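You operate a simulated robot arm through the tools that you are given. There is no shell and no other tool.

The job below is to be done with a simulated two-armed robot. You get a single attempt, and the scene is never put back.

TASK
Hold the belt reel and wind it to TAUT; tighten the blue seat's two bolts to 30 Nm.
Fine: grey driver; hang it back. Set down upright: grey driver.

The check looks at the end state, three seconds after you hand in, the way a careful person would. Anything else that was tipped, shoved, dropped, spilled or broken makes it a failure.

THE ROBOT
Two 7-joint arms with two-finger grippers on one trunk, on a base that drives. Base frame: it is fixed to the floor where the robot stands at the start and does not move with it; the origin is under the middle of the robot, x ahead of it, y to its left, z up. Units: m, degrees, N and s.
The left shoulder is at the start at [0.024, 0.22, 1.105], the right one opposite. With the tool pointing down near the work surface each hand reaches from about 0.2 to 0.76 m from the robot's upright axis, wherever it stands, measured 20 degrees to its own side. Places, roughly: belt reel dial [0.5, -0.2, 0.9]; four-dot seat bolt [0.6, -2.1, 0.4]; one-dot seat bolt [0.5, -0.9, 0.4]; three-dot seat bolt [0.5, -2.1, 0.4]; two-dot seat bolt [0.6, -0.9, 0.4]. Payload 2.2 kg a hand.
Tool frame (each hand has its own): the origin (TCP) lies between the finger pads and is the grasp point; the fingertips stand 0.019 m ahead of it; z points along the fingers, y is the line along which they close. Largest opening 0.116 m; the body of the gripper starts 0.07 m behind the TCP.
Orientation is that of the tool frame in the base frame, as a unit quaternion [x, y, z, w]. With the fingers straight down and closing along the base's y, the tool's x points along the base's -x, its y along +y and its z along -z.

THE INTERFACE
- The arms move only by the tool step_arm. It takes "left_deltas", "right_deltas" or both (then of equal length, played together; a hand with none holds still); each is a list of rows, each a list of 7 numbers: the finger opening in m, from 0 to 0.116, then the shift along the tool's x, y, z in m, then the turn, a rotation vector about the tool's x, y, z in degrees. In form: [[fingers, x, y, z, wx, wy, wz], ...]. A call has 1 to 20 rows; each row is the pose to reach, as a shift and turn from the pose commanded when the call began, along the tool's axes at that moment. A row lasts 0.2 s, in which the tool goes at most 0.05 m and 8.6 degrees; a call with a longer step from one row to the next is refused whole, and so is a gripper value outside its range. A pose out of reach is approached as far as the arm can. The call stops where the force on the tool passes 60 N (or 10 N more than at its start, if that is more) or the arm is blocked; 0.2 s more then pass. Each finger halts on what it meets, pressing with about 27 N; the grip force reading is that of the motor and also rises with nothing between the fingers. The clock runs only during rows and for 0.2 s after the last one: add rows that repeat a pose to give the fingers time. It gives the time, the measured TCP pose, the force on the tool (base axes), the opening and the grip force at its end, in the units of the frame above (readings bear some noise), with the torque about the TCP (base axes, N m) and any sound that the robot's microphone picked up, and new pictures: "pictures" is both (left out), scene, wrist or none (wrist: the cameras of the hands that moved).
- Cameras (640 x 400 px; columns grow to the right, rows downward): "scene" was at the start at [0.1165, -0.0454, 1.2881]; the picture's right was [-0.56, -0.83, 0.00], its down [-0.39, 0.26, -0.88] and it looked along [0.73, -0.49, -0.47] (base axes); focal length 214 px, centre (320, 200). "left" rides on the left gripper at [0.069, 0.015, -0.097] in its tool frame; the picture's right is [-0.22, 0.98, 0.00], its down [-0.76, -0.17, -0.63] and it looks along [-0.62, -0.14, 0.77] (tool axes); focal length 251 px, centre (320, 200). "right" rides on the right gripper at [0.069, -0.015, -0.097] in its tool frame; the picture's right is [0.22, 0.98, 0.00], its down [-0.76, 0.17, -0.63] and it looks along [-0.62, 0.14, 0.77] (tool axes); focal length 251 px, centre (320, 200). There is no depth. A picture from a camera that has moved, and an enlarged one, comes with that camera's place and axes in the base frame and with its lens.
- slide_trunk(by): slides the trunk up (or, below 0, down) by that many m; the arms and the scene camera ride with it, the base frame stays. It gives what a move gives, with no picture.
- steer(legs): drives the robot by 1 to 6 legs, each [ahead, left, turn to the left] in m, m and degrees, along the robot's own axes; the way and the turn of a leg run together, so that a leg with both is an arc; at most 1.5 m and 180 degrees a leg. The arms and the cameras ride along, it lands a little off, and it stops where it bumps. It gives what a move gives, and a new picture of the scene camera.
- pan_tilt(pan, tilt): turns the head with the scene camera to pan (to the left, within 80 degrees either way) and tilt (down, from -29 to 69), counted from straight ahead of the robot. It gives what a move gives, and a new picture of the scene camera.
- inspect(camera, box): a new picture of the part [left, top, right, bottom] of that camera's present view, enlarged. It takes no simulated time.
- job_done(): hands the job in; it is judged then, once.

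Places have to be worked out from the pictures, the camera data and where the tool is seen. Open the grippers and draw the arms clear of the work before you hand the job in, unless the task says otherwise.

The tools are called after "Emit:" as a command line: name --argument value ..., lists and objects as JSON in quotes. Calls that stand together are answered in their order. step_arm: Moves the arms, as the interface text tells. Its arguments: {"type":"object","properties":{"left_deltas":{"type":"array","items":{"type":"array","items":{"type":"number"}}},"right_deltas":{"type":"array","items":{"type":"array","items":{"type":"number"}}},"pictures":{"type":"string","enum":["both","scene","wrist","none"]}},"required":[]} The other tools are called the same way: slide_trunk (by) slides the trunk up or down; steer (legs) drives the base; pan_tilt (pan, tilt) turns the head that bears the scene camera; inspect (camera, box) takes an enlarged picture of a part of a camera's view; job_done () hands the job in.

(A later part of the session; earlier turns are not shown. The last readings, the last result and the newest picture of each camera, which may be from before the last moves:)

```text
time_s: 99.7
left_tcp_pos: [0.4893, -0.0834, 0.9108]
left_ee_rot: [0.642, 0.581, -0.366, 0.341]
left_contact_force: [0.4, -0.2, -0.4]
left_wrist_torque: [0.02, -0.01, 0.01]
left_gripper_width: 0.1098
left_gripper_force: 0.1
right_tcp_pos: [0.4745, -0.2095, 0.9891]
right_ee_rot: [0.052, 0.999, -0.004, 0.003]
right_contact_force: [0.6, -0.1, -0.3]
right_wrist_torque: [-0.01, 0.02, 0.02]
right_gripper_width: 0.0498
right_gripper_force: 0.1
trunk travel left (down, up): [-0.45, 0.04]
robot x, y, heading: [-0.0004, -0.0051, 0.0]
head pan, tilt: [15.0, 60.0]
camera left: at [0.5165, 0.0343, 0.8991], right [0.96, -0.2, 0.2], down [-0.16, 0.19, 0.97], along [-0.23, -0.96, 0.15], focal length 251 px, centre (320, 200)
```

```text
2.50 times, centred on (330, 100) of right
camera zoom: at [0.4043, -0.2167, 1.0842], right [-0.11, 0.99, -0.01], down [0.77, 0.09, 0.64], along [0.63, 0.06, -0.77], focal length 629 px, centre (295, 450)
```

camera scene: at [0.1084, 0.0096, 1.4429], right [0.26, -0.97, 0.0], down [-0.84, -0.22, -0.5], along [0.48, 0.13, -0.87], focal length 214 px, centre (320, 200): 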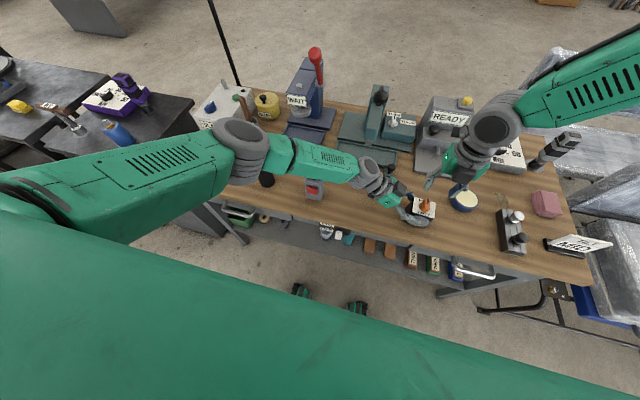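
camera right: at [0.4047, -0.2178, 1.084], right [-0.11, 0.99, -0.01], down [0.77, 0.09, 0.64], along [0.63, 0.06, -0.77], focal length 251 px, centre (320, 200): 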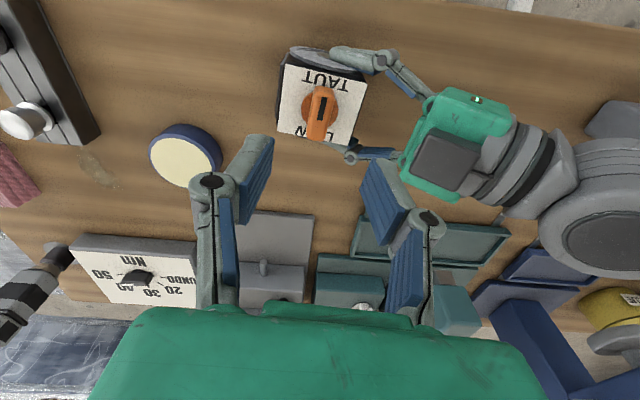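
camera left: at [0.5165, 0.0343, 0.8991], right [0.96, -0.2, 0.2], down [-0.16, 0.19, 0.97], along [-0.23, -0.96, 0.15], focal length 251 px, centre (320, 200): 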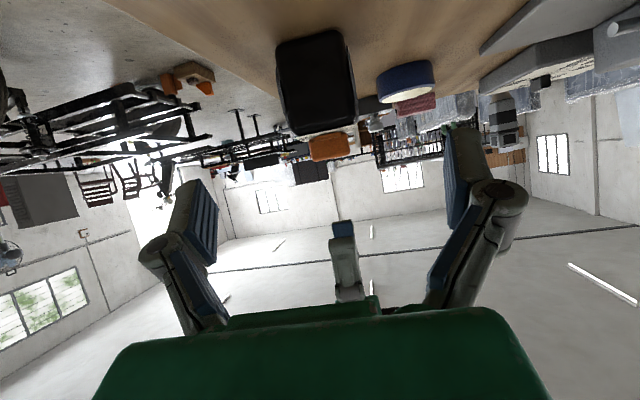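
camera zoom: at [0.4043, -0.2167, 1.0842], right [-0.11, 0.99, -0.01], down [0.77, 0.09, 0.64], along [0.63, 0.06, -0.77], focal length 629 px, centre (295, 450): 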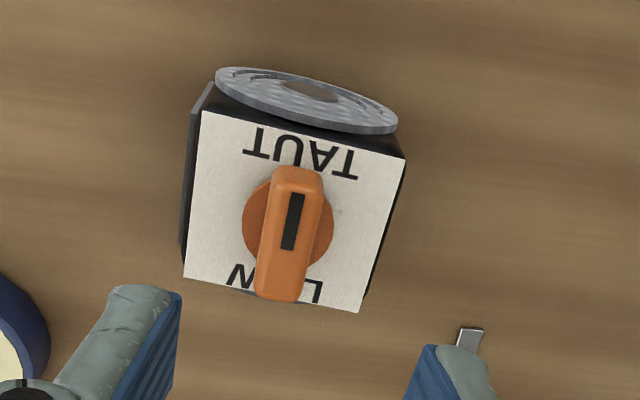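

Reel stays at TAUT, box in place. Next: raise both arms and retreat for driving, left up-left, right up-right.

Emit:
step_arm --left_deltas '[[0.11, -0.007, -0.003, -0.012, 0, 0, 0], [0.11, -0.02, -0.009, -0.035, 0, 0, 0], [0.11, -0.036, -0.016, -0.063, 0, 0, 0], [0.11, -0.053, -0.023, -0.093, 0, 0, 0], [0.11, -0.07, -0.03, -0.123, 0, 0, 0], [0.11, -0.087, -0.038, -0.153, 0, 0, 0], [0.11, -0.104, -0.045, -0.182, 0, 0, 0], [0.11, -0.12, -0.052, -0.21, 0, 0, 0], [0.11, -0.133, -0.058, -0.232, 0, 0, 0], [0.11, -0.1438, -0.0626, -0.2508, 0, 0, 0], [0.11, -0.1438, -0.0626, -0.2508, 0, 0, 0]]' --right_deltas '[[0.05, 0, 0, -0.012, 0, 0, 0], [0.05, -0.001, -0.01, -0.04, 0, 0, 0], [0.05, -0.003, -0.03, -0.07, 0, 0, 0], [0.05, -0.006, -0.055, -0.1, 0, 0, 0], [0.05, -0.009, -0.08, -0.125, 0, 0, 0], [0.05, -0.012, -0.11, -0.15, 0, 0, 0], [0.05, -0.015, -0.14, -0.17, 0, 0, 0], [0.05, -0.018, -0.17, -0.19, 0, 0, 0], [0.05, -0.02, -0.19, -0.2, 0, 0, 0], [0.05, -0.0208, -0.199, -0.2, 0, 0, 0], [0.05, -0.0208, -0.199, -0.2, 0, 0, 0]]' --pictures "scene"

```text
time_s: 102.1
left_tcp_pos: [0.4369, 0.0703, 1.1598]
left_ee_rot: [0.642, 0.581, -0.366, 0.341]
left_contact_force: [-0.7, 1.7, -0.3]
left_wrist_torque: [0.0, 0.04, 0.01]
left_gripper_width: 0.1101
left_gripper_force: 0.1
right_tcp_pos: [0.4735, -0.4083, 1.1932]
right_ee_rot: [0.052, 0.999, -0.004, 0.003]
right_contact_force: [0.8, -0.2, 0.3]
right_wrist_torque: [0.0, 0.02, 0.0]
right_gripper_width: 0.0499
right_gripper_force: 0.1
trunk travel left (down, up): [-0.45, 0.04]
robot x, y, heading: [0.0007, -0.0053, -0.0]
head pan, tilt: [15.0, 60.0]
camera scene: at [0.1074, 0.0119, 1.4429], right [0.26, -0.97, 0.0], down [-0.84, -0.22, -0.5], along [0.48, 0.13, -0.87], focal length 214 px, centre (320, 200)
```

scene: 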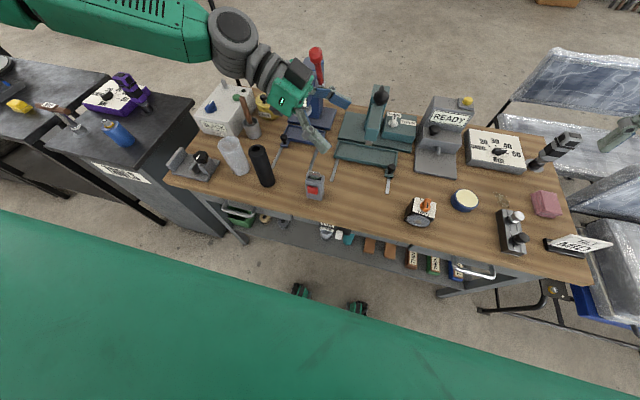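

Everything is clear above the bench. Driving 0.35 m right, then 5 cm forward, to work at the torque dial.

Emit:
steer --legs '[[0.0, -0.35, 0.0], [0.05, 0.0, 0.0]]'

Emit:
pan_tilt --pan -10 --tilt 50

```text
time_s: 104.9
left_tcp_pos: [0.4797, -0.2941, 1.1625]
left_ee_rot: [0.645, 0.583, -0.358, 0.339]
left_contact_force: [-1.5, -1.1, 1.1]
left_wrist_torque: [0.09, -0.05, 0.04]
left_gripper_width: 0.1096
left_gripper_force: 0.1
right_tcp_pos: [0.5202, -0.7719, 1.1894]
right_ee_rot: [0.049, 0.999, 0.004, 0.006]
right_contact_force: [-0.9, -0.5, 0.0]
right_wrist_torque: [0.05, -0.07, 0.0]
right_gripper_width: 0.05
right_gripper_force: 0.0
trunk travel left (down, up): [-0.45, 0.04]
robot x, y, heading: [0.0505, -0.3487, 0.4]
head pan, tilt: [15.0, 60.0]
camera scene: at [0.1493, -0.3666, 1.4438], right [0.26, -0.96, -0.02], down [-0.83, -0.22, -0.51], along [0.49, 0.15, -0.86], focal length 214 px, centre (320, 200)
```

scene: 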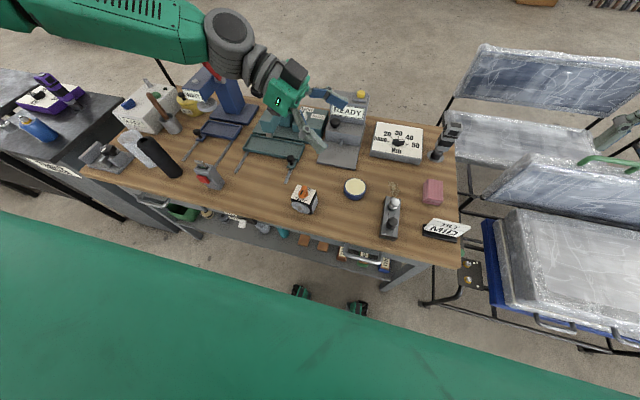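

```text
time_s: 105.8
left_tcp_pos: [0.4842, -0.2919, 1.1596]
left_ee_rot: [0.645, 0.582, -0.362, 0.338]
left_contact_force: [-1.1, -0.3, -0.3]
left_wrist_torque: [0.06, 0.02, 0.03]
left_gripper_width: 0.1097
left_gripper_force: 0.0
right_tcp_pos: [0.5251, -0.7695, 1.1886]
right_ee_rot: [0.052, 0.999, 0.0, 0.003]
right_contact_force: [-0.9, -0.4, -1.0]
right_wrist_torque: [0.11, -0.02, -0.01]
right_gripper_width: 0.05
right_gripper_force: 0.0
trunk travel left (down, up): [-0.45, 0.04]
robot x, y, heading: [0.0511, -0.3592, 0.5]
head pan, tilt: [-10.0, 50.0]
camera scene: at [0.172, -0.4012, 1.4546], right [-0.17, -0.99, -0.02], down [-0.76, 0.14, -0.64], along [0.63, -0.09, -0.77], focal length 214 px, centre (320, 200)
```

scene: 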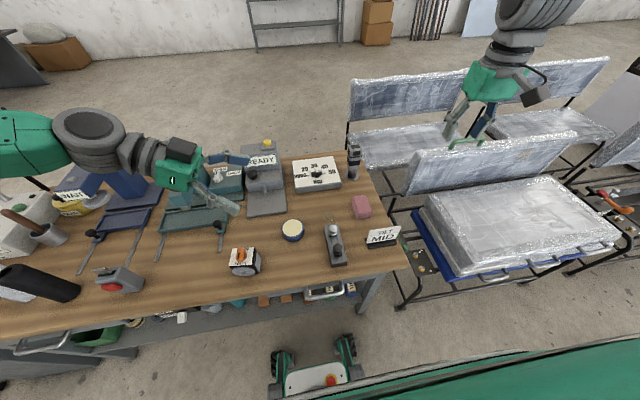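

Now I'll zoom on the torque dial, driver and its base from here.

Emit:
inspect --camera "scene" --box '[280, 130, 400, 210]'

Emit:
inspect --camera "right" --box '[0, 0, 640, 400]'

Emit:
inspect --camera "scene" --box '[390, 200, 510, 300]'

```text
5.00 times, centred on (340, 170) of scene
camera zoom: at [0.172, -0.4012, 1.4546], right [-0.17, -0.99, -0.02], down [-0.76, 0.14, -0.64], along [0.63, -0.09, -0.77], focal length 1072 px, centre (220, 350)
```

zoom: 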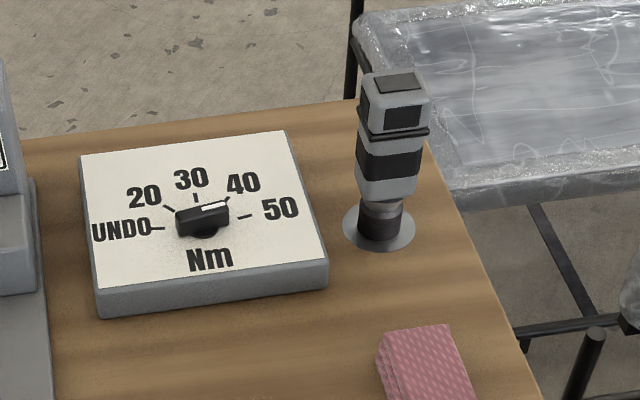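

```text
1.00 times, centred on (320, 200) of right (not enlarged: the box is as wide or as high as the picture)
camera zoom: at [0.4546, -0.7786, 1.2837], right [-0.11, 0.99, 0.0], down [0.77, 0.09, 0.64], along [0.63, 0.07, -0.77], focal length 251 px, centre (320, 200)
```

zoom: 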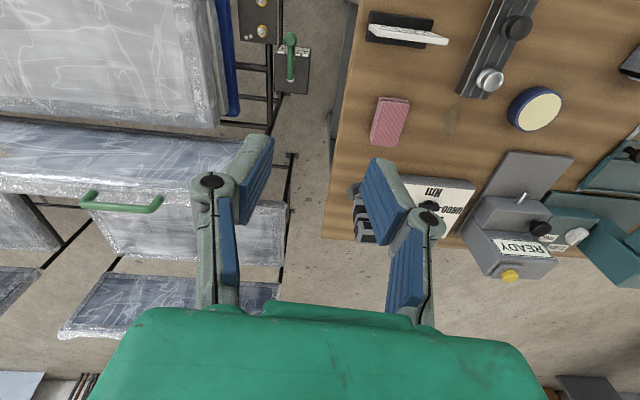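

```text
4.00 times, centred on (450, 250) of scene
camera zoom: at [0.172, -0.4012, 1.4546], right [-0.17, -0.99, -0.02], down [-0.76, 0.14, -0.64], along [0.63, -0.09, -0.77], focal length 858 px, centre (-200, 0)
```

zoom: 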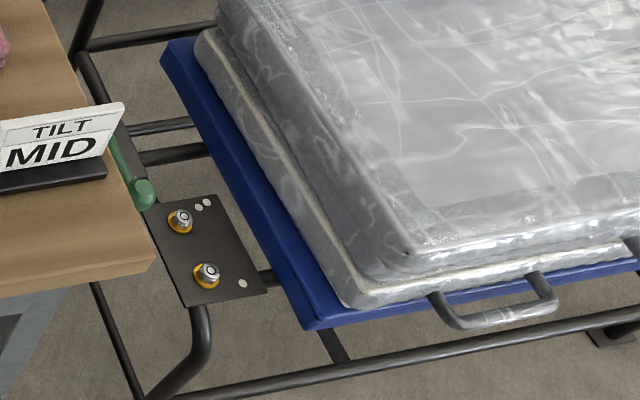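

Triangulated: torque knob at about (0.80,-0.483,0.86), driver at (0.817,-0.637) with its top at z≈0.96. The base fits under the shelf and the chest front is only ~0.1 m ahead of the axis, so I'll advance 10 cm.

Emit:
steer --legs '[[0.1, 0.0, -0.5]]'

Emit:
step_arm --right_deltas '[[0.05, 0, 0, 0, 0, 0, 0], [0.05, 0, 0, 0, 0, 0, 0], [0.05, 0, 0, 0, 0, 0, 0], [0.05, 0, 0, 0, 0, 0, 0], [0.05, 0, 0, 0, 0, 0, 0], [0.05, 0, 0, 0, 0, 0, 0], [0.05, 0, 0, 0, 0, 0, 0], [0.05, 0, 0, 0, 0, 0, 0], [0.05, 0, 0, 0, 0, 0, 0], [0.05, 0, 0, 0, 0, 0, 0], [0.05, 0, 0, 0, 0, 0, 0], [0.05, 0, 0, 0, 0, 0, 0], [0.05, 0, 0, 0, 0, 0, 0], [0.05, 0, 0, 0, 0, 0, 0], [0.05, 0, 0, 0, 0, 0, 0], [0.05, 0, 0, 0, 0, 0, 0], [0.05, 0, 0, 0, 0, 0, 0], [0.05, 0, 0, 0, 0, 0, 0], [0.05, 0, 0, 0, 0, 0, 0], [0.05, 0, 0, 0, 0, 0, 0]]' --pictures "scene"

```text
time_s: 106.9
left_tcp_pos: [0.5817, -0.251, 1.1579]
left_ee_rot: [0.639, 0.576, -0.371, 0.349]
left_contact_force: [1.3, 0.5, -0.6]
left_wrist_torque: [-0.06, 0.03, 0.01]
left_gripper_width: 0.11
left_gripper_force: 0.1
right_tcp_pos: [0.6162, -0.7277, 1.2017]
right_ee_rot: [0.051, 0.999, -0.015, 0.006]
right_contact_force: [0.6, 1.2, -0.5]
right_wrist_torque: [-0.05, 0.03, -0.01]
right_gripper_width: 0.0502
right_gripper_force: 0.1
trunk travel left (down, up): [-0.45, 0.04]
robot x, y, heading: [0.1469, -0.3503, -0.2]
head pan, tilt: [-10.0, 50.0]
camera scene: at [0.264, -0.3548, 1.4559], right [-0.18, -0.98, 0.01], down [-0.75, 0.13, -0.64], along [0.63, -0.12, -0.77], focal length 214 px, centre (320, 200)
```

scene: 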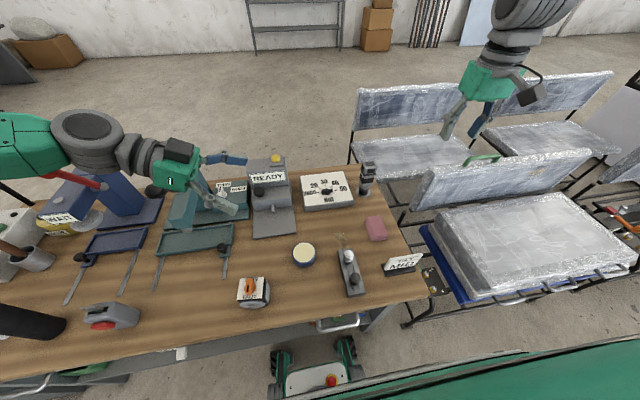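

```text
time_s: 111.3
left_tcp_pos: [0.5763, -0.2847, 1.1619]
left_ee_rot: [0.647, 0.576, -0.364, 0.343]
left_contact_force: [-0.2, 0.1, -0.1]
left_wrist_torque: [0.04, -0.02, 0.03]
left_gripper_width: 0.11
left_gripper_force: 0.1
right_tcp_pos: [0.6113, -0.7618, 1.1942]
right_ee_rot: [0.055, 0.998, -0.003, 0.007]
right_contact_force: [-0.5, -0.7, 0.8]
right_wrist_torque: [0.03, -0.01, -0.01]
right_gripper_width: 0.0501
right_gripper_force: 0.1
trunk travel left (down, up): [-0.45, 0.04]
robot x, y, heading: [0.1468, -0.3606, -0.2]
head pan, tilt: [-10.0, 50.0]
stopped in row 20 (right hand): the arm was blocked; the commanded pose is now the measured one
camera scene: at [0.2665, -0.3967, 1.4551], right [-0.18, -0.98, -0.02], down [-0.76, 0.15, -0.64], along [0.63, -0.1, -0.77], focal length 214 px, centre (320, 200)
```

scene: 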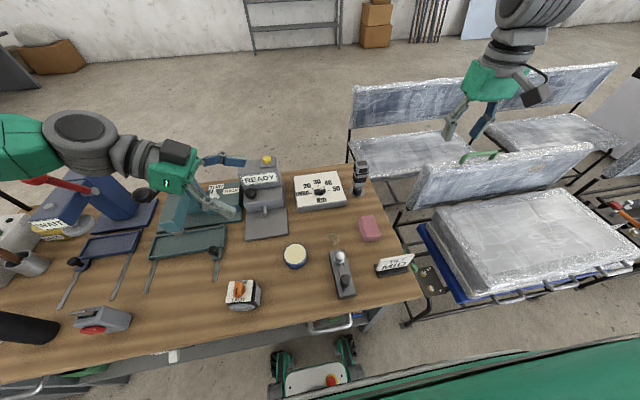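

Sway from driving triggers the "blocked" note, nothing is touching. For reach to the dial I want the trunk lower, so first I'll pull the left hand back over the bench front, clear of the READY box.

Emit:
step_arm --left_deltas '[[0.11, 0.002, -0.006, -0.006, 0, 0, 0], [0.11, 0.005, -0.02, -0.018, 0, 0, 0], [0.11, 0.009, -0.036, -0.032, 0, 0, 0], [0.11, 0.014, -0.054, -0.048, 0, 0, 0], [0.11, 0.019, -0.073, -0.065, 0, 0, 0], [0.11, 0.024, -0.092, -0.082, 0, 0, 0], [0.11, 0.029, -0.111, -0.099, 0, 0, 0], [0.11, 0.034, -0.13, -0.115, 0, 0, 0], [0.11, 0.038, -0.147, -0.13, 0, 0, 0], [0.11, 0.042, -0.162, -0.143, 0, 0, 0], [0.11, 0.045, -0.174, -0.154, 0, 0, 0], [0.11, 0.047, -0.181, -0.16, 0, 0, 0], [0.11, 0.0478, -0.1846, -0.1628, 0, 0, 0], [0.11, 0.0478, -0.1846, -0.1628, 0, 0, 0]]' --pictures "none"

Emit:
slide_trunk --by -0.15

Emit:
pan_tilt --pan 0 --tilt 52

```text
time_s: 114.3
left_tcp_pos: [0.4089, -0.0642, 1.1893]
left_ee_rot: [0.64, 0.574, -0.371, 0.352]
left_contact_force: [0.5, -0.2, 0.2]
left_wrist_torque: [-0.02, 0.0, -0.06]
left_gripper_width: 0.11
left_gripper_force: 0.1
right_tcp_pos: [0.612, -0.7259, 1.2057]
right_ee_rot: [0.053, 0.998, -0.017, 0.008]
right_contact_force: [-0.4, 0.6, -0.2]
right_wrist_torque: [-0.07, 0.06, -0.01]
right_gripper_width: 0.0501
right_gripper_force: 0.1
trunk travel left (down, up): [-0.45, 0.04]
robot x, y, heading: [0.15, -0.349, -0.0]
head pan, tilt: [-10.0, 50.0]
```

```text
time_s: 116.0
left_tcp_pos: [0.4106, -0.0694, 1.0422]
left_ee_rot: [0.64, 0.575, -0.37, 0.352]
left_contact_force: [0.7, 0.9, -0.3]
left_wrist_torque: [0.02, 0.0, -0.04]
left_gripper_width: 0.1102
left_gripper_force: 0.0
right_tcp_pos: [0.6116, -0.7301, 1.0557]
right_ee_rot: [0.052, 0.998, -0.015, 0.007]
right_contact_force: [-0.6, 1.0, 0.9]
right_wrist_torque: [-0.09, 0.03, 0.01]
right_gripper_width: 0.0499
right_gripper_force: 0.0
trunk travel left (down, up): [-0.3, 0.19]
robot x, y, heading: [0.149, -0.3474, -0.0]
head pan, tilt: [-10.0, 50.0]
```

```text
time_s: 116.8
left_tcp_pos: [0.4081, -0.0873, 1.0446]
left_ee_rot: [0.644, 0.575, -0.367, 0.346]
left_contact_force: [0.3, -0.3, 0.0]
left_wrist_torque: [-0.03, 0.01, -0.02]
left_gripper_width: 0.1101
left_gripper_force: 0.1
right_tcp_pos: [0.6115, -0.748, 1.0494]
right_ee_rot: [0.055, 0.998, -0.009, 0.007]
right_contact_force: [0.5, 0.2, -0.1]
right_wrist_torque: [-0.04, 0.01, 0.0]
right_gripper_width: 0.05
right_gripper_force: 0.1
trunk travel left (down, up): [-0.3, 0.19]
robot x, y, heading: [0.1484, -0.3541, -0.0]
head pan, tilt: [0.0, 52.0]
camera scene: at [0.2641, -0.3626, 1.303], right [0.0, -1.0, -0.01], down [-0.79, 0.01, -0.61], along [0.61, 0.0, -0.79], focal length 214 px, centre (320, 200)
```

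scene: 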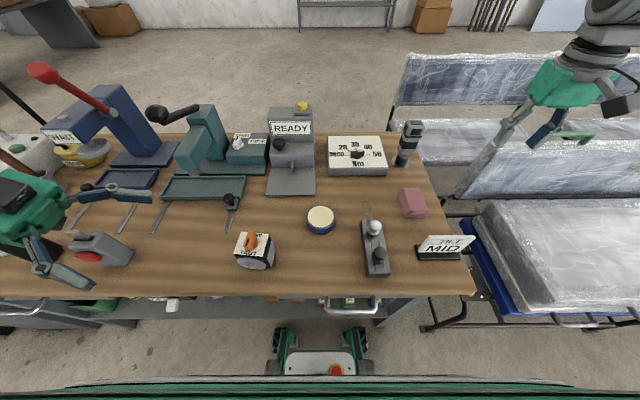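

Now I'll bring the right hand to about (0.66,-0.50,1.05) so its camera looks straight at the dial.

Emit:
step_arm --right_deltas '[[0.05, -0.001, 0.008, 0, 0, 0, 0], [0.05, -0.003, 0.024, 0, 0, 0, 0], [0.05, -0.005, 0.045, 0, 0, 0, 0], [0.05, -0.007, 0.07, 0, 0, 0, 0], [0.05, -0.009, 0.097, 0, 0, 0, 0], [0.05, -0.011, 0.125, 0, 0, 0, 0], [0.05, -0.0135, 0.153, 0, 0, 0, 0], [0.05, -0.016, 0.18, 0, 0, 0, 0], [0.05, -0.018, 0.205, 0, 0, 0, 0], [0.05, -0.02, 0.226, 0, 0, 0, 0], [0.05, -0.0215, 0.242, 0, 0, 0, 0], [0.05, -0.022, 0.25, 0, 0, 0, 0], [0.05, -0.0224, 0.254, 0, 0, 0, 0], [0.05, -0.0224, 0.254, 0, 0, 0, 0], [0.05, -0.0224, 0.254, 0, 0, 0, 0], [0.05, -0.0224, 0.254, 0, 0, 0, 0], [0.05, -0.0224, 0.254, 0, 0, 0, 0], [0.05, -0.0224, 0.254, 0, 0, 0, 0], [0.05, -0.0224, 0.254, 0, 0, 0, 0], [0.05, -0.0224, 0.254, 0, 0, 0, 0]]' --pictures "wrist"

Emit:
inspect --camera "scene" --box '[310, 110, 440, 190]'

```text
time_s: 121.0
left_tcp_pos: [0.4087, -0.0895, 1.0456]
left_ee_rot: [0.645, 0.576, -0.365, 0.345]
left_contact_force: [-0.3, 0.4, 0.3]
left_wrist_torque: [0.02, 0.01, 0.0]
left_gripper_width: 0.11
left_gripper_force: 0.1
right_tcp_pos: [0.6632, -0.5005, 1.0448]
right_ee_rot: [0.054, 0.998, -0.008, 0.006]
right_contact_force: [-0.4, 0.0, 0.1]
right_wrist_torque: [0.0, -0.02, 0.0]
right_gripper_width: 0.05
right_gripper_force: 0.1
trunk travel left (down, up): [-0.3, 0.19]
robot x, y, heading: [0.1516, -0.355, -0.0]
head pan, tilt: [0.0, 52.0]
camera right: at [0.5923, -0.5073, 1.1405], right [-0.11, 0.99, -0.02], down [0.76, 0.09, 0.64], along [0.64, 0.05, -0.77], focal length 251 px, centre (320, 200)
```

right: 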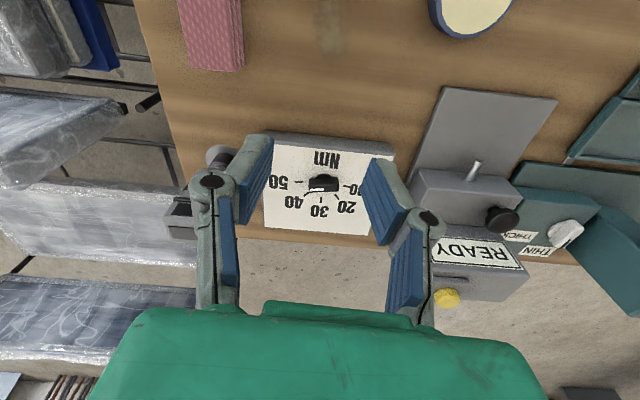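

```text
4.92 times, centred on (375, 150) of scene
camera zoom: at [0.2647, -0.3595, 1.303], right [0.0, -1.0, 0.0], down [-0.79, 0.0, -0.61], along [0.61, 0.0, -0.79], focal length 1056 px, centre (49, 446)
```

zoom: 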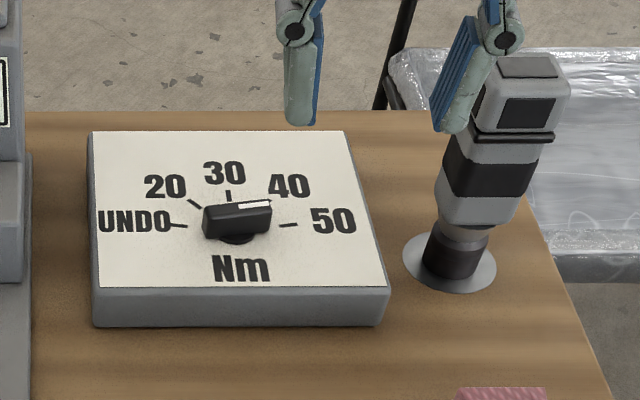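

The pointer sits at 50 and 30 lies straight ahead (+x), i.e. a ~90° counterclockwise turn. Let me zoom with the right camera to locate the knob more precisely.

Emit:
inspect --camera "right" --box '[250, 120, 400, 240]'

```text
3.33 times, centred on (325, 180) of right
camera zoom: at [0.5923, -0.5073, 1.1405], right [-0.11, 0.99, -0.02], down [0.76, 0.09, 0.64], along [0.64, 0.05, -0.77], focal length 838 px, centre (303, 267)
```

zoom: 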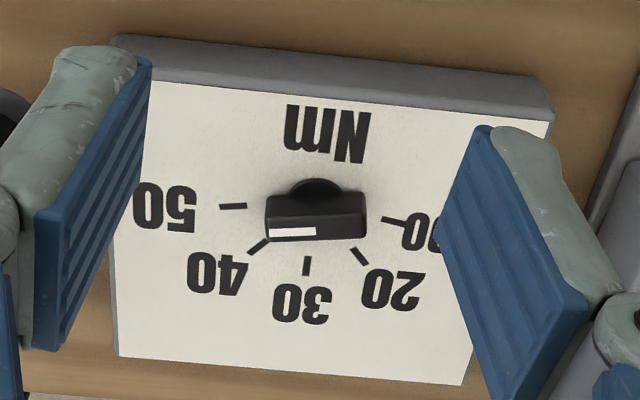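

Dial knob axis ≈(0.814,-0.485), label z≈0.834, knob top ≈0.848; 30 is exactly +x. I'll move above it and turn the hand 77° clockwise so the fingers straddle the pointer bar.

Emit:
step_arm --right_deltas '[[0.05, -0.006, 0.0015, 0.002, 0, 0, 5], [0.05, -0.018, 0.004, 0.006, 0, 0, 12], [0.05, -0.032, 0.007, 0.012, 0, 0, 20], [0.05, -0.048, 0.01, 0.02, 0, 0, 28], [0.05, -0.064, 0.0135, 0.03, 0, 0, 36], [0.05, -0.08, 0.017, 0.04, 0, 0, 44], [0.05, -0.096, 0.0205, 0.05, 0, 0, 52], [0.05, -0.111, 0.024, 0.06, 0, 0, 60], [0.05, -0.125, 0.027, 0.07, 0, 0, 67], [0.05, -0.136, 0.029, 0.08, 0, 0, 72], [0.05, -0.144, 0.031, 0.088, 0, 0, 75], [0.05, -0.1484, 0.0317, 0.095, 0, 0, 77], [0.05, -0.1484, 0.0317, 0.095, 0, 0, 77], [0.05, -0.1484, 0.0317, 0.095, 0, 0, 77], [0.05, -0.1484, 0.0317, 0.095, 0, 0, 77], [0.05, -0.1484, 0.0317, 0.095, 0, 0, 77], [0.05, -0.1484, 0.0317, 0.095, 0, 0, 77], [0.05, -0.1484, 0.0317, 0.095, 0, 0, 77]]' --pictures "both"

Emit:
inspect --camera "right" --box '[230, 50, 410, 190]'

```text
time_s: 124.8
left_tcp_pos: [0.4089, -0.0849, 1.0453]
left_ee_rot: [0.644, 0.575, -0.367, 0.346]
left_contact_force: [0.0, 1.1, -0.2]
left_wrist_torque: [0.02, 0.02, -0.03]
left_gripper_width: 0.1098
left_gripper_force: 0.0
right_tcp_pos: [0.8139, -0.4835, 0.952]
right_ee_rot: [0.664, 0.748, -0.003, 0.011]
right_contact_force: [-0.4, 0.5, -0.1]
right_wrist_torque: [0.02, 0.03, -0.01]
right_gripper_width: 0.05
right_gripper_force: 0.0
trunk travel left (down, up): [-0.3, 0.19]
robot x, y, heading: [0.1498, -0.3553, 0.0]
head pan, tilt: [0.0, 52.0]
camera scene: at [0.2657, -0.3516, 1.3029], right [0.0, -1.0, 0.0], down [-0.79, 0.0, -0.61], along [0.61, 0.0, -0.79], focal length 214 px, centre (320, 200)
camera right: at [0.7906, -0.4157, 1.0465], right [0.94, 0.33, 0.0], down [0.25, -0.72, 0.65], along [0.22, -0.61, -0.76], focal length 251 px, centre (320, 200)
```

scene: 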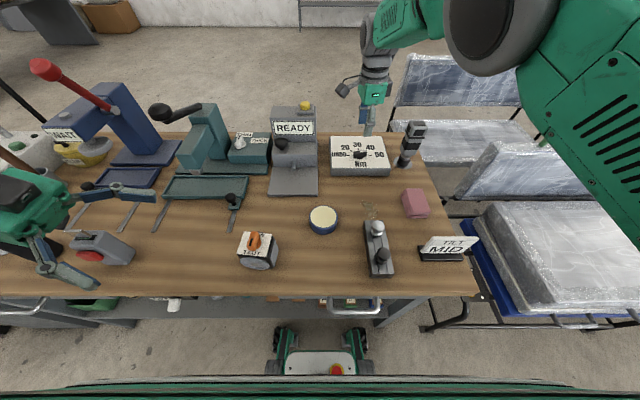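
right: 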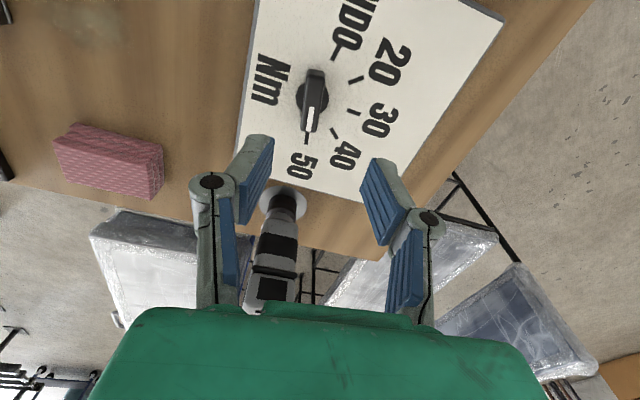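

```text
2.86 times, centred on (320, 120) of right
camera zoom: at [0.7906, -0.4157, 1.0465], right [0.94, 0.33, 0.0], down [0.25, -0.72, 0.65], along [0.22, -0.61, -0.76], focal length 718 px, centre (320, 429)
```

zoom: 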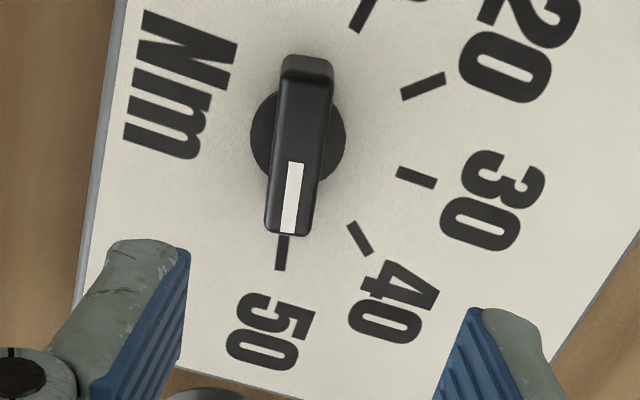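

The pointer bar lines up with the 50 tick and lies between my fingers, centre about (0.812,-0.483). Lowering to z≈0.858 (tips just above the label).

Emit:
step_arm --right_deltas '[[0.05, 0, -0.0005, 0.01, 0, 0, 0], [0.05, 0, -0.001, 0.024, 0, 0, 0], [0.05, 0, -0.0015, 0.04, 0, 0, 0], [0.05, 0, -0.002, 0.056, 0, 0, 0], [0.05, 0, -0.002, 0.07, 0, 0, 0], [0.05, 0, -0.002, 0.082, 0, 0, 0], [0.05, 0, -0.002, 0.09, 0, 0, 0], [0.05, 0, -0.002, 0.093, 0, 0, 0], [0.05, 0, -0.002, 0.093, 0, 0, 0], [0.05, 0, -0.002, 0.093, 0, 0, 0], [0.05, 0, -0.002, 0.093, 0, 0, 0]]' --pictures "wrist"

Emit:
inspect --camera "right" --box '[210, 70, 430, 240]'

```text
time_s: 127.2
left_tcp_pos: [0.4097, -0.085, 1.0442]
left_ee_rot: [0.644, 0.575, -0.367, 0.346]
left_contact_force: [1.5, -0.5, 0.2]
left_wrist_torque: [0.03, -0.02, 0.0]
left_gripper_width: 0.1102
left_gripper_force: 0.0
right_tcp_pos: [0.8142, -0.4847, 0.8578]
right_ee_rot: [0.665, 0.747, -0.004, 0.011]
right_contact_force: [0.5, 0.2, 1.4]
right_wrist_torque: [0.02, 0.02, 0.02]
right_gripper_width: 0.0501
right_gripper_force: 0.0
trunk travel left (down, up): [-0.3, 0.19]
robot x, y, heading: [0.148, -0.3583, -0.2]
head pan, tilt: [0.0, 52.0]
camera right: at [0.791, -0.4162, 0.9527], right [0.94, 0.33, 0.0], down [0.25, -0.72, 0.65], along [0.22, -0.61, -0.76], focal length 251 px, centre (320, 200)
```

right: 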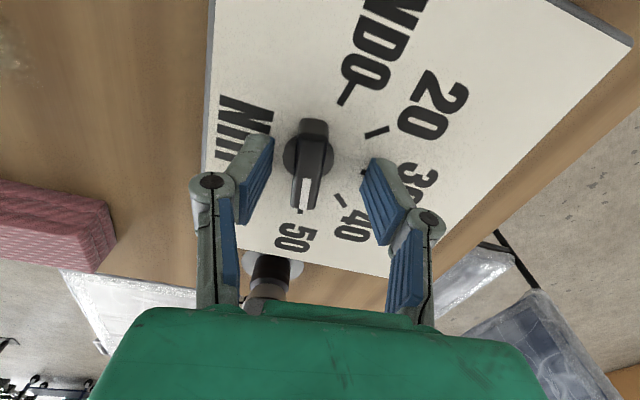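

```text
2.35 times, centred on (320, 155) of right
camera zoom: at [0.791, -0.4162, 0.9527], right [0.94, 0.33, 0.0], down [0.25, -0.72, 0.65], along [0.22, -0.61, -0.76], focal length 592 px, centre (320, 306)
```

zoom: 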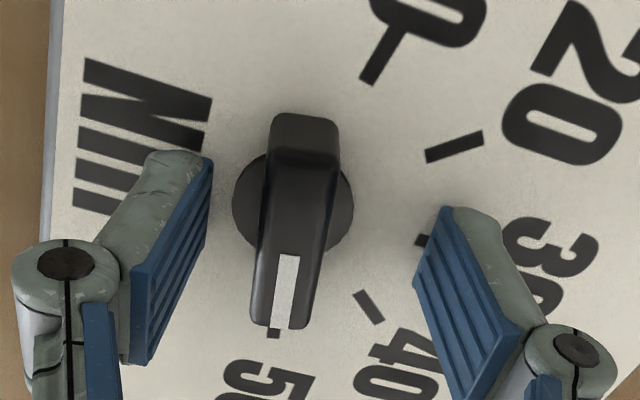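

From this close view the knob axis is about 5 mm off my tool axis in both directions. Correcting tool x +5 mm, y -6.5 mm, then re-checking.

Emit:
step_arm --right_deltas '[[0.05, 0.002, -0.003, 0, 0, 0, 0], [0.05, 0.005, -0.0065, 0, 0, 0, 0], [0.05, 0.005, -0.0065, 0, 0, 0, 0], [0.05, 0.005, -0.0065, 0, 0, 0, 0]]' --pictures "none"

Emit:
inspect --camera "right" --box '[210, 70, 430, 240]'

```text
time_s: 128.2
left_tcp_pos: [0.4095, -0.0843, 1.0453]
left_ee_rot: [0.643, 0.575, -0.368, 0.346]
left_contact_force: [-0.3, 0.0, -0.4]
left_wrist_torque: [0.02, -0.03, 0.0]
left_gripper_width: 0.11
left_gripper_force: 0.0
right_tcp_pos: [0.8064, -0.4799, 0.859]
right_ee_rot: [0.664, 0.748, -0.003, 0.011]
right_contact_force: [-0.6, -0.1, -0.5]
right_wrist_torque: [0.02, 0.01, -0.04]
right_gripper_width: 0.05
right_gripper_force: 0.0
trunk travel left (down, up): [-0.3, 0.19]
robot x, y, heading: [0.1493, -0.3551, 0.1]
head pan, tilt: [0.0, 52.0]
```

```text
2.35 times, centred on (320, 155) of right
camera zoom: at [0.7838, -0.412, 0.953], right [0.94, 0.33, 0.0], down [0.25, -0.72, 0.65], along [0.22, -0.61, -0.76], focal length 592 px, centre (320, 306)
```

zoom: 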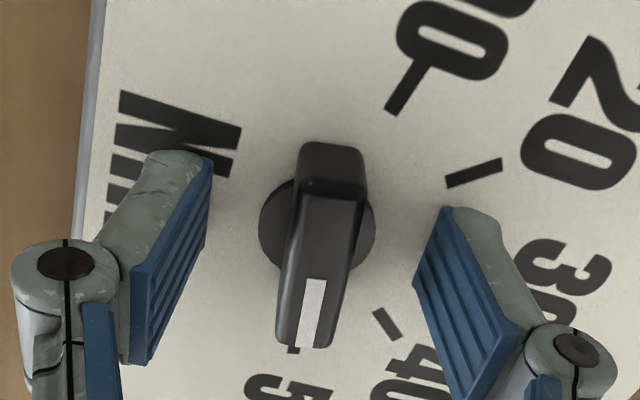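

The axis is now centred. Closing on the dial knob.

Emit:
step_arm --right_deltas '[[0.04, 0, 0, 0, 0, 0, 0], [0.03, 0, 0, 0, 0, 0, 0], [0.024, 0, 0, 0, 0, 0, 0], [0.02, 0, 0, 0, 0, 0, 0], [0.016, 0, 0, 0, 0, 0, 0], [0.012, 0, 0, 0, 0, 0, 0], [0.008, 0, 0, 0, 0, 0, 0], [0.005, 0, 0, 0, 0, 0, 0]]' --pictures "none"

Emit:
inspect --camera "right" --box '[210, 70, 430, 240]'

```text
time_s: 130.0
left_tcp_pos: [0.4091, -0.0849, 1.0444]
left_ee_rot: [0.644, 0.576, -0.366, 0.345]
left_contact_force: [-0.5, 0.6, 0.2]
left_wrist_torque: [-0.02, 0.01, -0.01]
left_gripper_width: 0.11
left_gripper_force: 0.0
right_tcp_pos: [0.8073, -0.481, 0.8591]
right_ee_rot: [0.665, 0.747, -0.004, 0.011]
right_contact_force: [-0.9, 0.4, 0.6]
right_wrist_torque: [0.07, 0.02, -0.03]
right_gripper_width: 0.0154
right_gripper_force: 41.5
trunk travel left (down, up): [-0.3, 0.19]
robot x, y, heading: [0.1513, -0.352, -0.2]
head pan, tilt: [0.0, 52.0]
```

```text
2.35 times, centred on (320, 155) of right
camera zoom: at [0.7838, -0.4122, 0.9529], right [0.94, 0.33, 0.0], down [0.25, -0.72, 0.65], along [0.22, -0.61, -0.76], focal length 592 px, centre (320, 306)
```

zoom: 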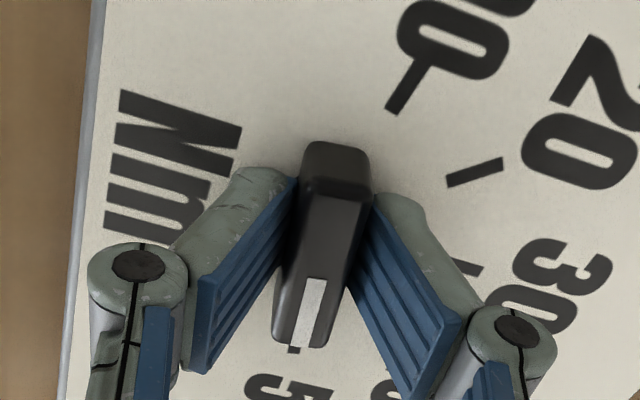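

Gripped with virtually no side load. Turning 15° counterclockwise first and checking that the box itself doesn't turn.

Emit:
step_arm --right_deltas '[[0.005, 0, 0, 0, 0, 0, -3], [0.005, 0, 0, 0, 0, 0, -7], [0.005, 0, 0, 0, 0, 0, -11], [0.005, 0, 0, 0, 0, 0, -15], [0.005, 0, 0, 0, 0, 0, -15]]' --pictures "none"

Emit:
inspect --camera "right" --box '[210, 70, 430, 240]'

Emit:
inspect --camera "scene" --box '[310, 110, 440, 190]'

```text
time_s: 131.2
left_tcp_pos: [0.4086, -0.0853, 1.0443]
left_ee_rot: [0.644, 0.575, -0.367, 0.346]
left_contact_force: [0.2, -0.4, -0.4]
left_wrist_torque: [0.0, 0.01, 0.01]
left_gripper_width: 0.1099
left_gripper_force: 0.1
right_tcp_pos: [0.8053, -0.4803, 0.8596]
right_ee_rot: [0.561, 0.828, -0.005, 0.011]
right_contact_force: [-2.4, -0.2, 5.5]
right_wrist_torque: [1.01, 0.41, -0.01]
right_gripper_width: 0.0154
right_gripper_force: 41.2
trunk travel left (down, up): [-0.3, 0.19]
robot x, y, heading: [0.1482, -0.3596, -0.4]
head pan, tilt: [0.0, 52.0]
```

```text
2.35 times, centred on (320, 155) of right
camera zoom: at [0.7665, -0.4207, 0.9528], right [0.83, 0.56, 0.0], down [0.43, -0.63, 0.65], along [0.36, -0.54, -0.76], focal length 592 px, centre (320, 306)
```

zoom: 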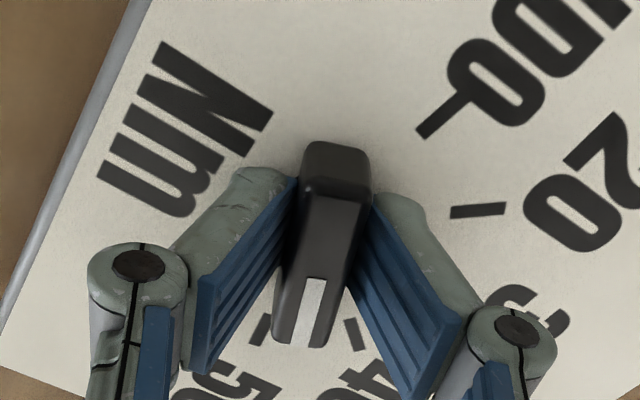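

```text
4.92 times, centred on (375, 150) of scene
camera zoom: at [0.2647, -0.3516, 1.3031], right [0.0, -1.0, 0.0], down [-0.79, 0.0, -0.61], along [0.61, 0.0, -0.79], focal length 1056 px, centre (49, 446)
```

zoom: 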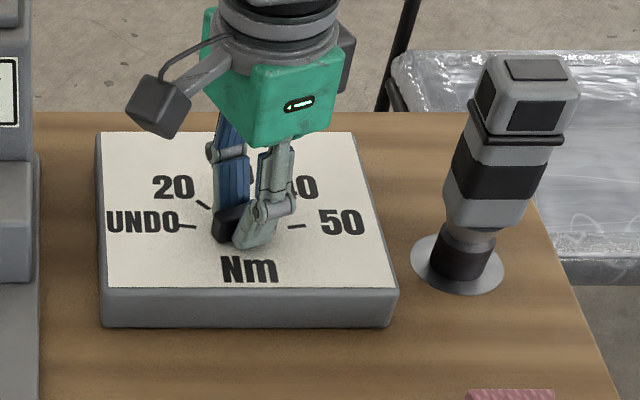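

The knob turns and the box stays put. Continuing about 66° more, leaving the last bit for a visual check.

Emit:
step_arm --right_deltas '[[0.005, 0, 0, 0, 0, 0, -5], [0.005, 0, 0, 0, 0, 0, -11], [0.005, 0, 0, 0, 0, 0, -18], [0.005, 0, 0, 0, 0, 0, -25], [0.005, 0, 0, 0, 0, 0, -32], [0.005, 0, 0, 0, 0, 0, -39], [0.005, 0, 0, 0, 0, 0, -46], [0.005, 0, 0, 0, 0, 0, -53], [0.005, 0, 0, 0, 0, 0, -59], [0.005, 0, 0, 0, 0, 0, -64], [0.005, 0, 0, 0, 0, 0, -66], [0.005, 0, 0, 0, 0, 0, -66]]' --pictures "none"

Emit:
inspect --camera "right" --box '[210, 70, 430, 240]'

Emit:
inspect --camera "scene" --box '[310, 110, 440, 190]'

```text
time_s: 133.8
left_tcp_pos: [0.4068, -0.0862, 1.0445]
left_ee_rot: [0.645, 0.575, -0.366, 0.346]
left_contact_force: [0.4, -0.2, -1.0]
left_wrist_torque: [-0.05, 0.01, 0.01]
left_gripper_width: 0.1101
left_gripper_force: 0.1
right_tcp_pos: [0.8056, -0.4822, 0.8591]
right_ee_rot: [0.019, 1.0, -0.01, 0.006]
right_contact_force: [-19.7, -12.5, -0.6]
right_wrist_torque: [-0.15, 0.35, -0.04]
right_gripper_width: 0.0152
right_gripper_force: 41.2
trunk travel left (down, up): [-0.3, 0.19]
robot x, y, heading: [0.1493, -0.354, -0.0]
head pan, tilt: [0.0, 52.0]
```

```text
2.35 times, centred on (320, 155) of right
camera zoom: at [0.7353, -0.4939, 0.9539], right [-0.18, 0.98, -0.02], down [0.76, 0.15, 0.64], along [0.63, 0.1, -0.77], focal length 592 px, centre (320, 306)
```

zoom: 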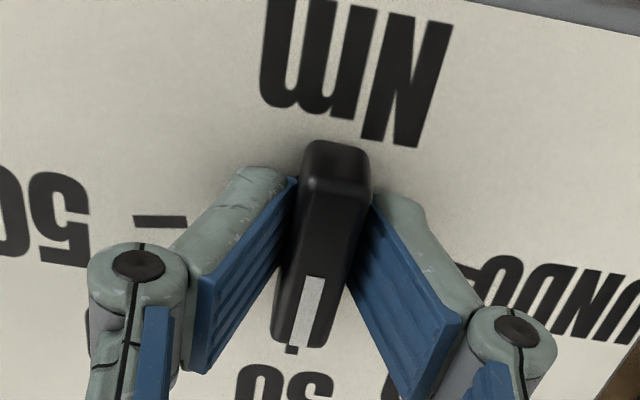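

```text
4.92 times, centred on (375, 150) of scene
camera zoom: at [0.2628, -0.3557, 1.3032], right [0.0, -1.0, 0.0], down [-0.79, 0.0, -0.61], along [0.61, 0.0, -0.79], focal length 1056 px, centre (49, 446)
```

zoom: 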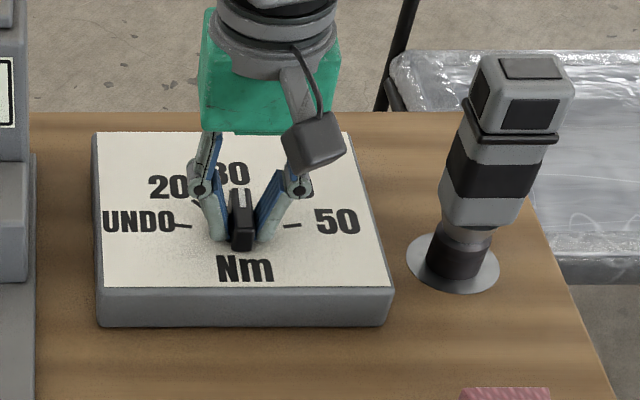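

The pointer is at 30 within ~2°. A final 2° nudge, then release and rise to verify.

Emit:
step_arm --right_deltas '[[0.005, 0.001, -0.001, 0, 0, 0, -1], [0.005, 0.002, -0.001, 0, 0, 0, -2], [0.005, 0.002, -0.001, 0, 0, 0, -2], [0.02, 0.002, -0.001, 0, 0, 0, -2], [0.03, 0.002, -0.001, 0, 0, 0, -2], [0.045, 0.002, -0.001, 0, 0, 0, -2], [0.05, 0.002, -0.001, 0, 0, 0, -2], [0.05, 0.002, -0.001, -0.01, 0, 0, -2], [0.05, 0.002, -0.001, -0.03, 0, 0, -2], [0.05, 0.002, -0.001, -0.06, 0, 0, -2], [0.05, 0.002, -0.001, -0.09, 0, 0, -2], [0.05, 0.002, -0.001, -0.12, 0, 0, -2], [0.05, 0.002, -0.001, -0.14, 0, 0, -2], [0.05, 0.002, -0.001, -0.14, 0, 0, -2]]' --pictures "wrist"

Emit:
inspect --camera "right" --box '[230, 80, 410, 200]'

Emit:
inspect --camera "scene" --box '[310, 110, 440, 190]'

```text
time_s: 136.8
left_tcp_pos: [0.4107, -0.0853, 1.0451]
left_ee_rot: [0.644, 0.575, -0.366, 0.346]
left_contact_force: [0.3, -0.8, 1.1]
left_wrist_torque: [0.02, 0.0, -0.02]
left_gripper_width: 0.1101
left_gripper_force: 0.1
right_tcp_pos: [0.806, -0.4786, 0.9966]
right_ee_rot: [0.002, 1.0, -0.009, 0.006]
right_contact_force: [0.4, 0.9, -0.4]
right_wrist_torque: [-0.01, 0.03, -0.01]
right_gripper_width: 0.05
right_gripper_force: 0.1
trunk travel left (down, up): [-0.3, 0.19]
robot x, y, heading: [0.1492, -0.357, -0.2]
head pan, tilt: [0.0, 52.0]
camera right: at [0.7361, -0.4927, 1.0909], right [-0.21, 0.98, -0.02], down [0.75, 0.17, 0.64], along [0.63, 0.12, -0.77], focal length 251 px, centre (320, 200)
```

right: 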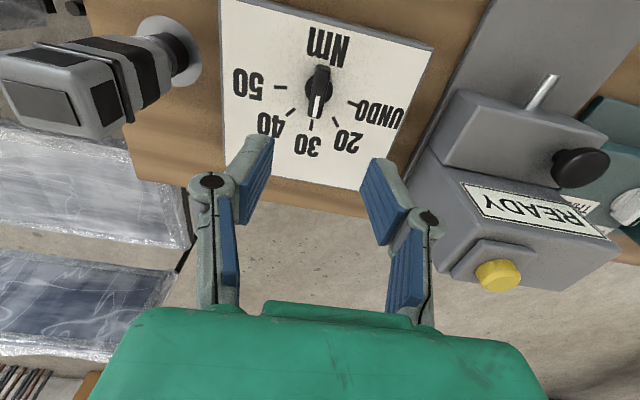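

```text
3.33 times, centred on (320, 140) of right
camera zoom: at [0.7361, -0.4927, 1.0909], right [-0.21, 0.98, -0.02], down [0.75, 0.17, 0.64], along [0.63, 0.12, -0.77], focal length 838 px, centre (320, 400)
```

zoom: 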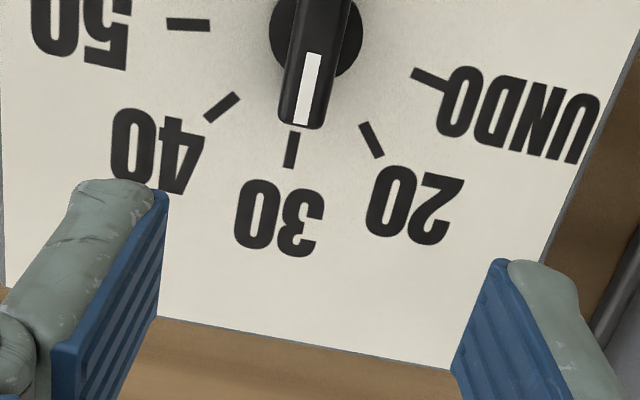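

```text
4.92 times, centred on (375, 150) of scene
camera zoom: at [0.266, -0.3517, 1.3028], right [0.0, -1.0, 0.0], down [-0.79, 0.0, -0.61], along [0.61, 0.0, -0.79], focal length 1056 px, centre (49, 446)
```

zoom: 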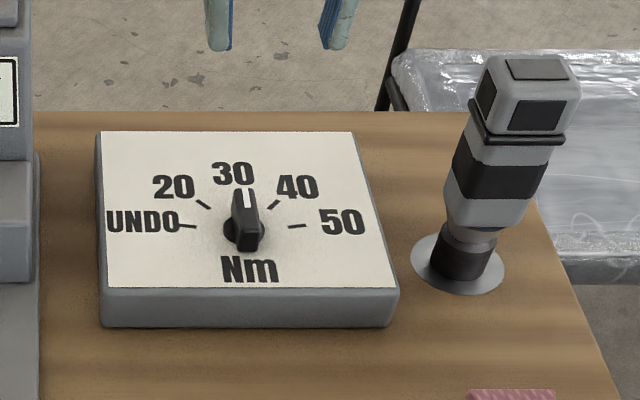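

The dial reads 30. Now a closer look at the grey driver and its stand.

Emit:
inspect --camera "right" --box '[0, 0, 220, 150]'

Emit:
inspect --camera "scene" --box '[380, 110, 440, 180]'

```text
2.67 times, centred on (110, 75) of right
camera zoom: at [0.7361, -0.4927, 1.0909], right [-0.21, 0.98, -0.02], down [0.75, 0.17, 0.64], along [0.63, 0.12, -0.77], focal length 670 px, centre (880, 533)
```

zoom: 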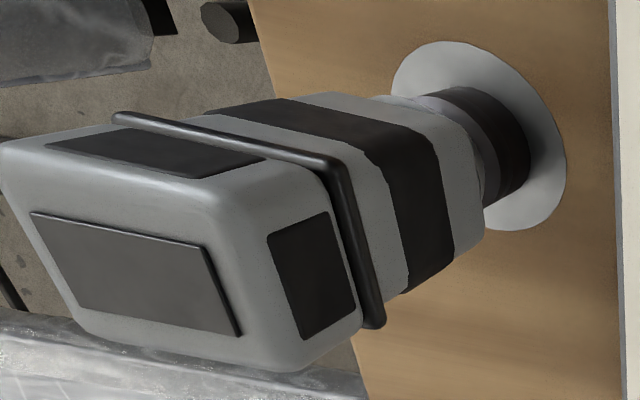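

```text
5.71 times, centred on (410, 145) of scene
camera zoom: at [0.266, -0.3517, 1.3028], right [0.0, -1.0, 0.0], down [-0.79, 0.0, -0.61], along [0.61, 0.0, -0.79], focal length 1226 px, centre (-194, 514)
```

zoom: 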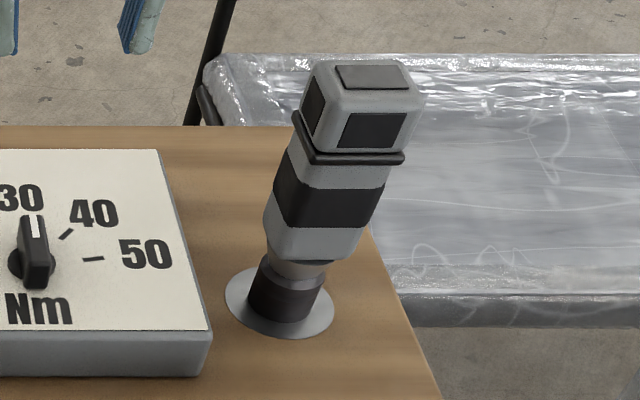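

The driver stands at about (0.815,-0.636), top z≈0.953, body ~4.5 cm square, aligned with the base axes. I'll rise, level the hand, and move above it with the fingers opened to 0.09.

Emit:
step_arm --right_deltas '[[0.06, 0, 0, -0.02, 0, 0, 0], [0.07, 0, 0, -0.05, -0.3, 0.2, 0], [0.08, -0.001, -0.01, -0.075, -0.6, 0.4, 0], [0.09, -0.002, -0.025, -0.08, -1, 0.7, 0], [0.09, -0.003, -0.042, -0.08, -1, 0.7, 0], [0.09, -0.004, -0.06, -0.08, -1, 0.7, 0], [0.09, -0.005, -0.08, -0.08, -1, 0.7, 0], [0.09, -0.006, -0.1, -0.08, -1, 0.7, 0], [0.09, -0.007, -0.118, -0.08, -1, 0.7, 0], [0.09, -0.008, -0.134, -0.08, -1, 0.7, 0], [0.09, -0.009, -0.147, -0.08, -1, 0.7, 0], [0.09, -0.009, -0.155, -0.08, -1, 0.7, 0], [0.09, -0.009, -0.1576, -0.08, -1, 0.7, 0], [0.09, -0.009, -0.1576, -0.08, -1, 0.7, 0], [0.09, -0.009, -0.1576, -0.08, -1, 0.7, 0], [0.09, -0.009, -0.1576, -0.08, -1, 0.7, 0], [0.09, -0.009, -0.1576, -0.08, -1, 0.7, 0]]' --pictures "both"

Emit:
inspect --camera "right" --box '[220, 60, 420, 220]'

```text
time_s: 140.4
left_tcp_pos: [0.4085, -0.0853, 1.0432]
left_ee_rot: [0.643, 0.576, -0.367, 0.347]
left_contact_force: [0.9, -1.0, -0.2]
left_wrist_torque: [0.0, 0.0, 0.01]
left_gripper_width: 0.1103
left_gripper_force: 0.0
right_tcp_pos: [0.8099, -0.6339, 1.0815]
right_ee_rot: [0.003, 1.0, -0.001, 0.0]
right_contact_force: [-0.7, 0.7, 1.0]
right_wrist_torque: [0.03, -0.02, -0.04]
right_gripper_width: 0.0901
right_gripper_force: 0.1
trunk travel left (down, up): [-0.3, 0.19]
robot x, y, heading: [0.15, -0.3545, -0.0]
head pan, tilt: [0.0, 52.0]
camera scene: at [0.2657, -0.353, 1.3029], right [0.0, -1.0, 0.0], down [-0.79, 0.0, -0.61], along [0.61, 0.0, -0.79], focal length 214 px, centre (320, 200)
camera right: at [0.7424, -0.6499, 1.1781], right [-0.21, 0.98, 0.0], down [0.76, 0.16, 0.63], along [0.62, 0.13, -0.77], focal length 251 px, centre (320, 200)
```

scene: 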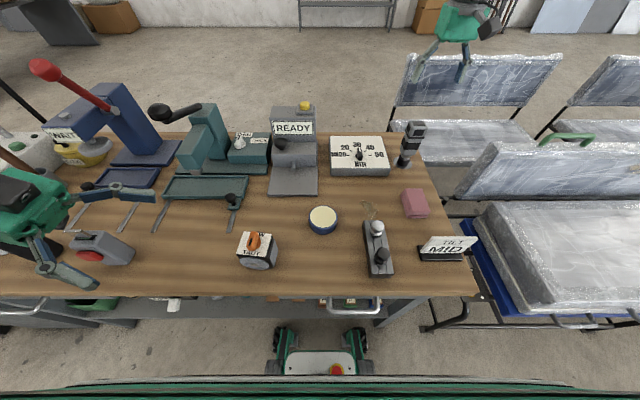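
right: 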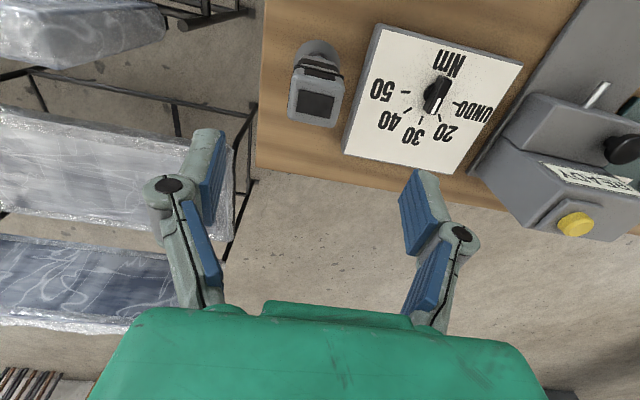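

```text
2.50 times, centred on (320, 140) of right
camera zoom: at [0.7424, -0.6499, 1.1781], right [-0.21, 0.98, 0.0], down [0.76, 0.16, 0.63], along [0.62, 0.13, -0.77], focal length 629 px, centre (320, 350)
```

zoom: 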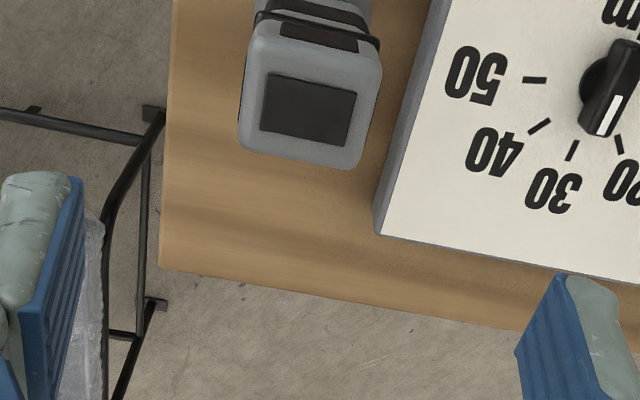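

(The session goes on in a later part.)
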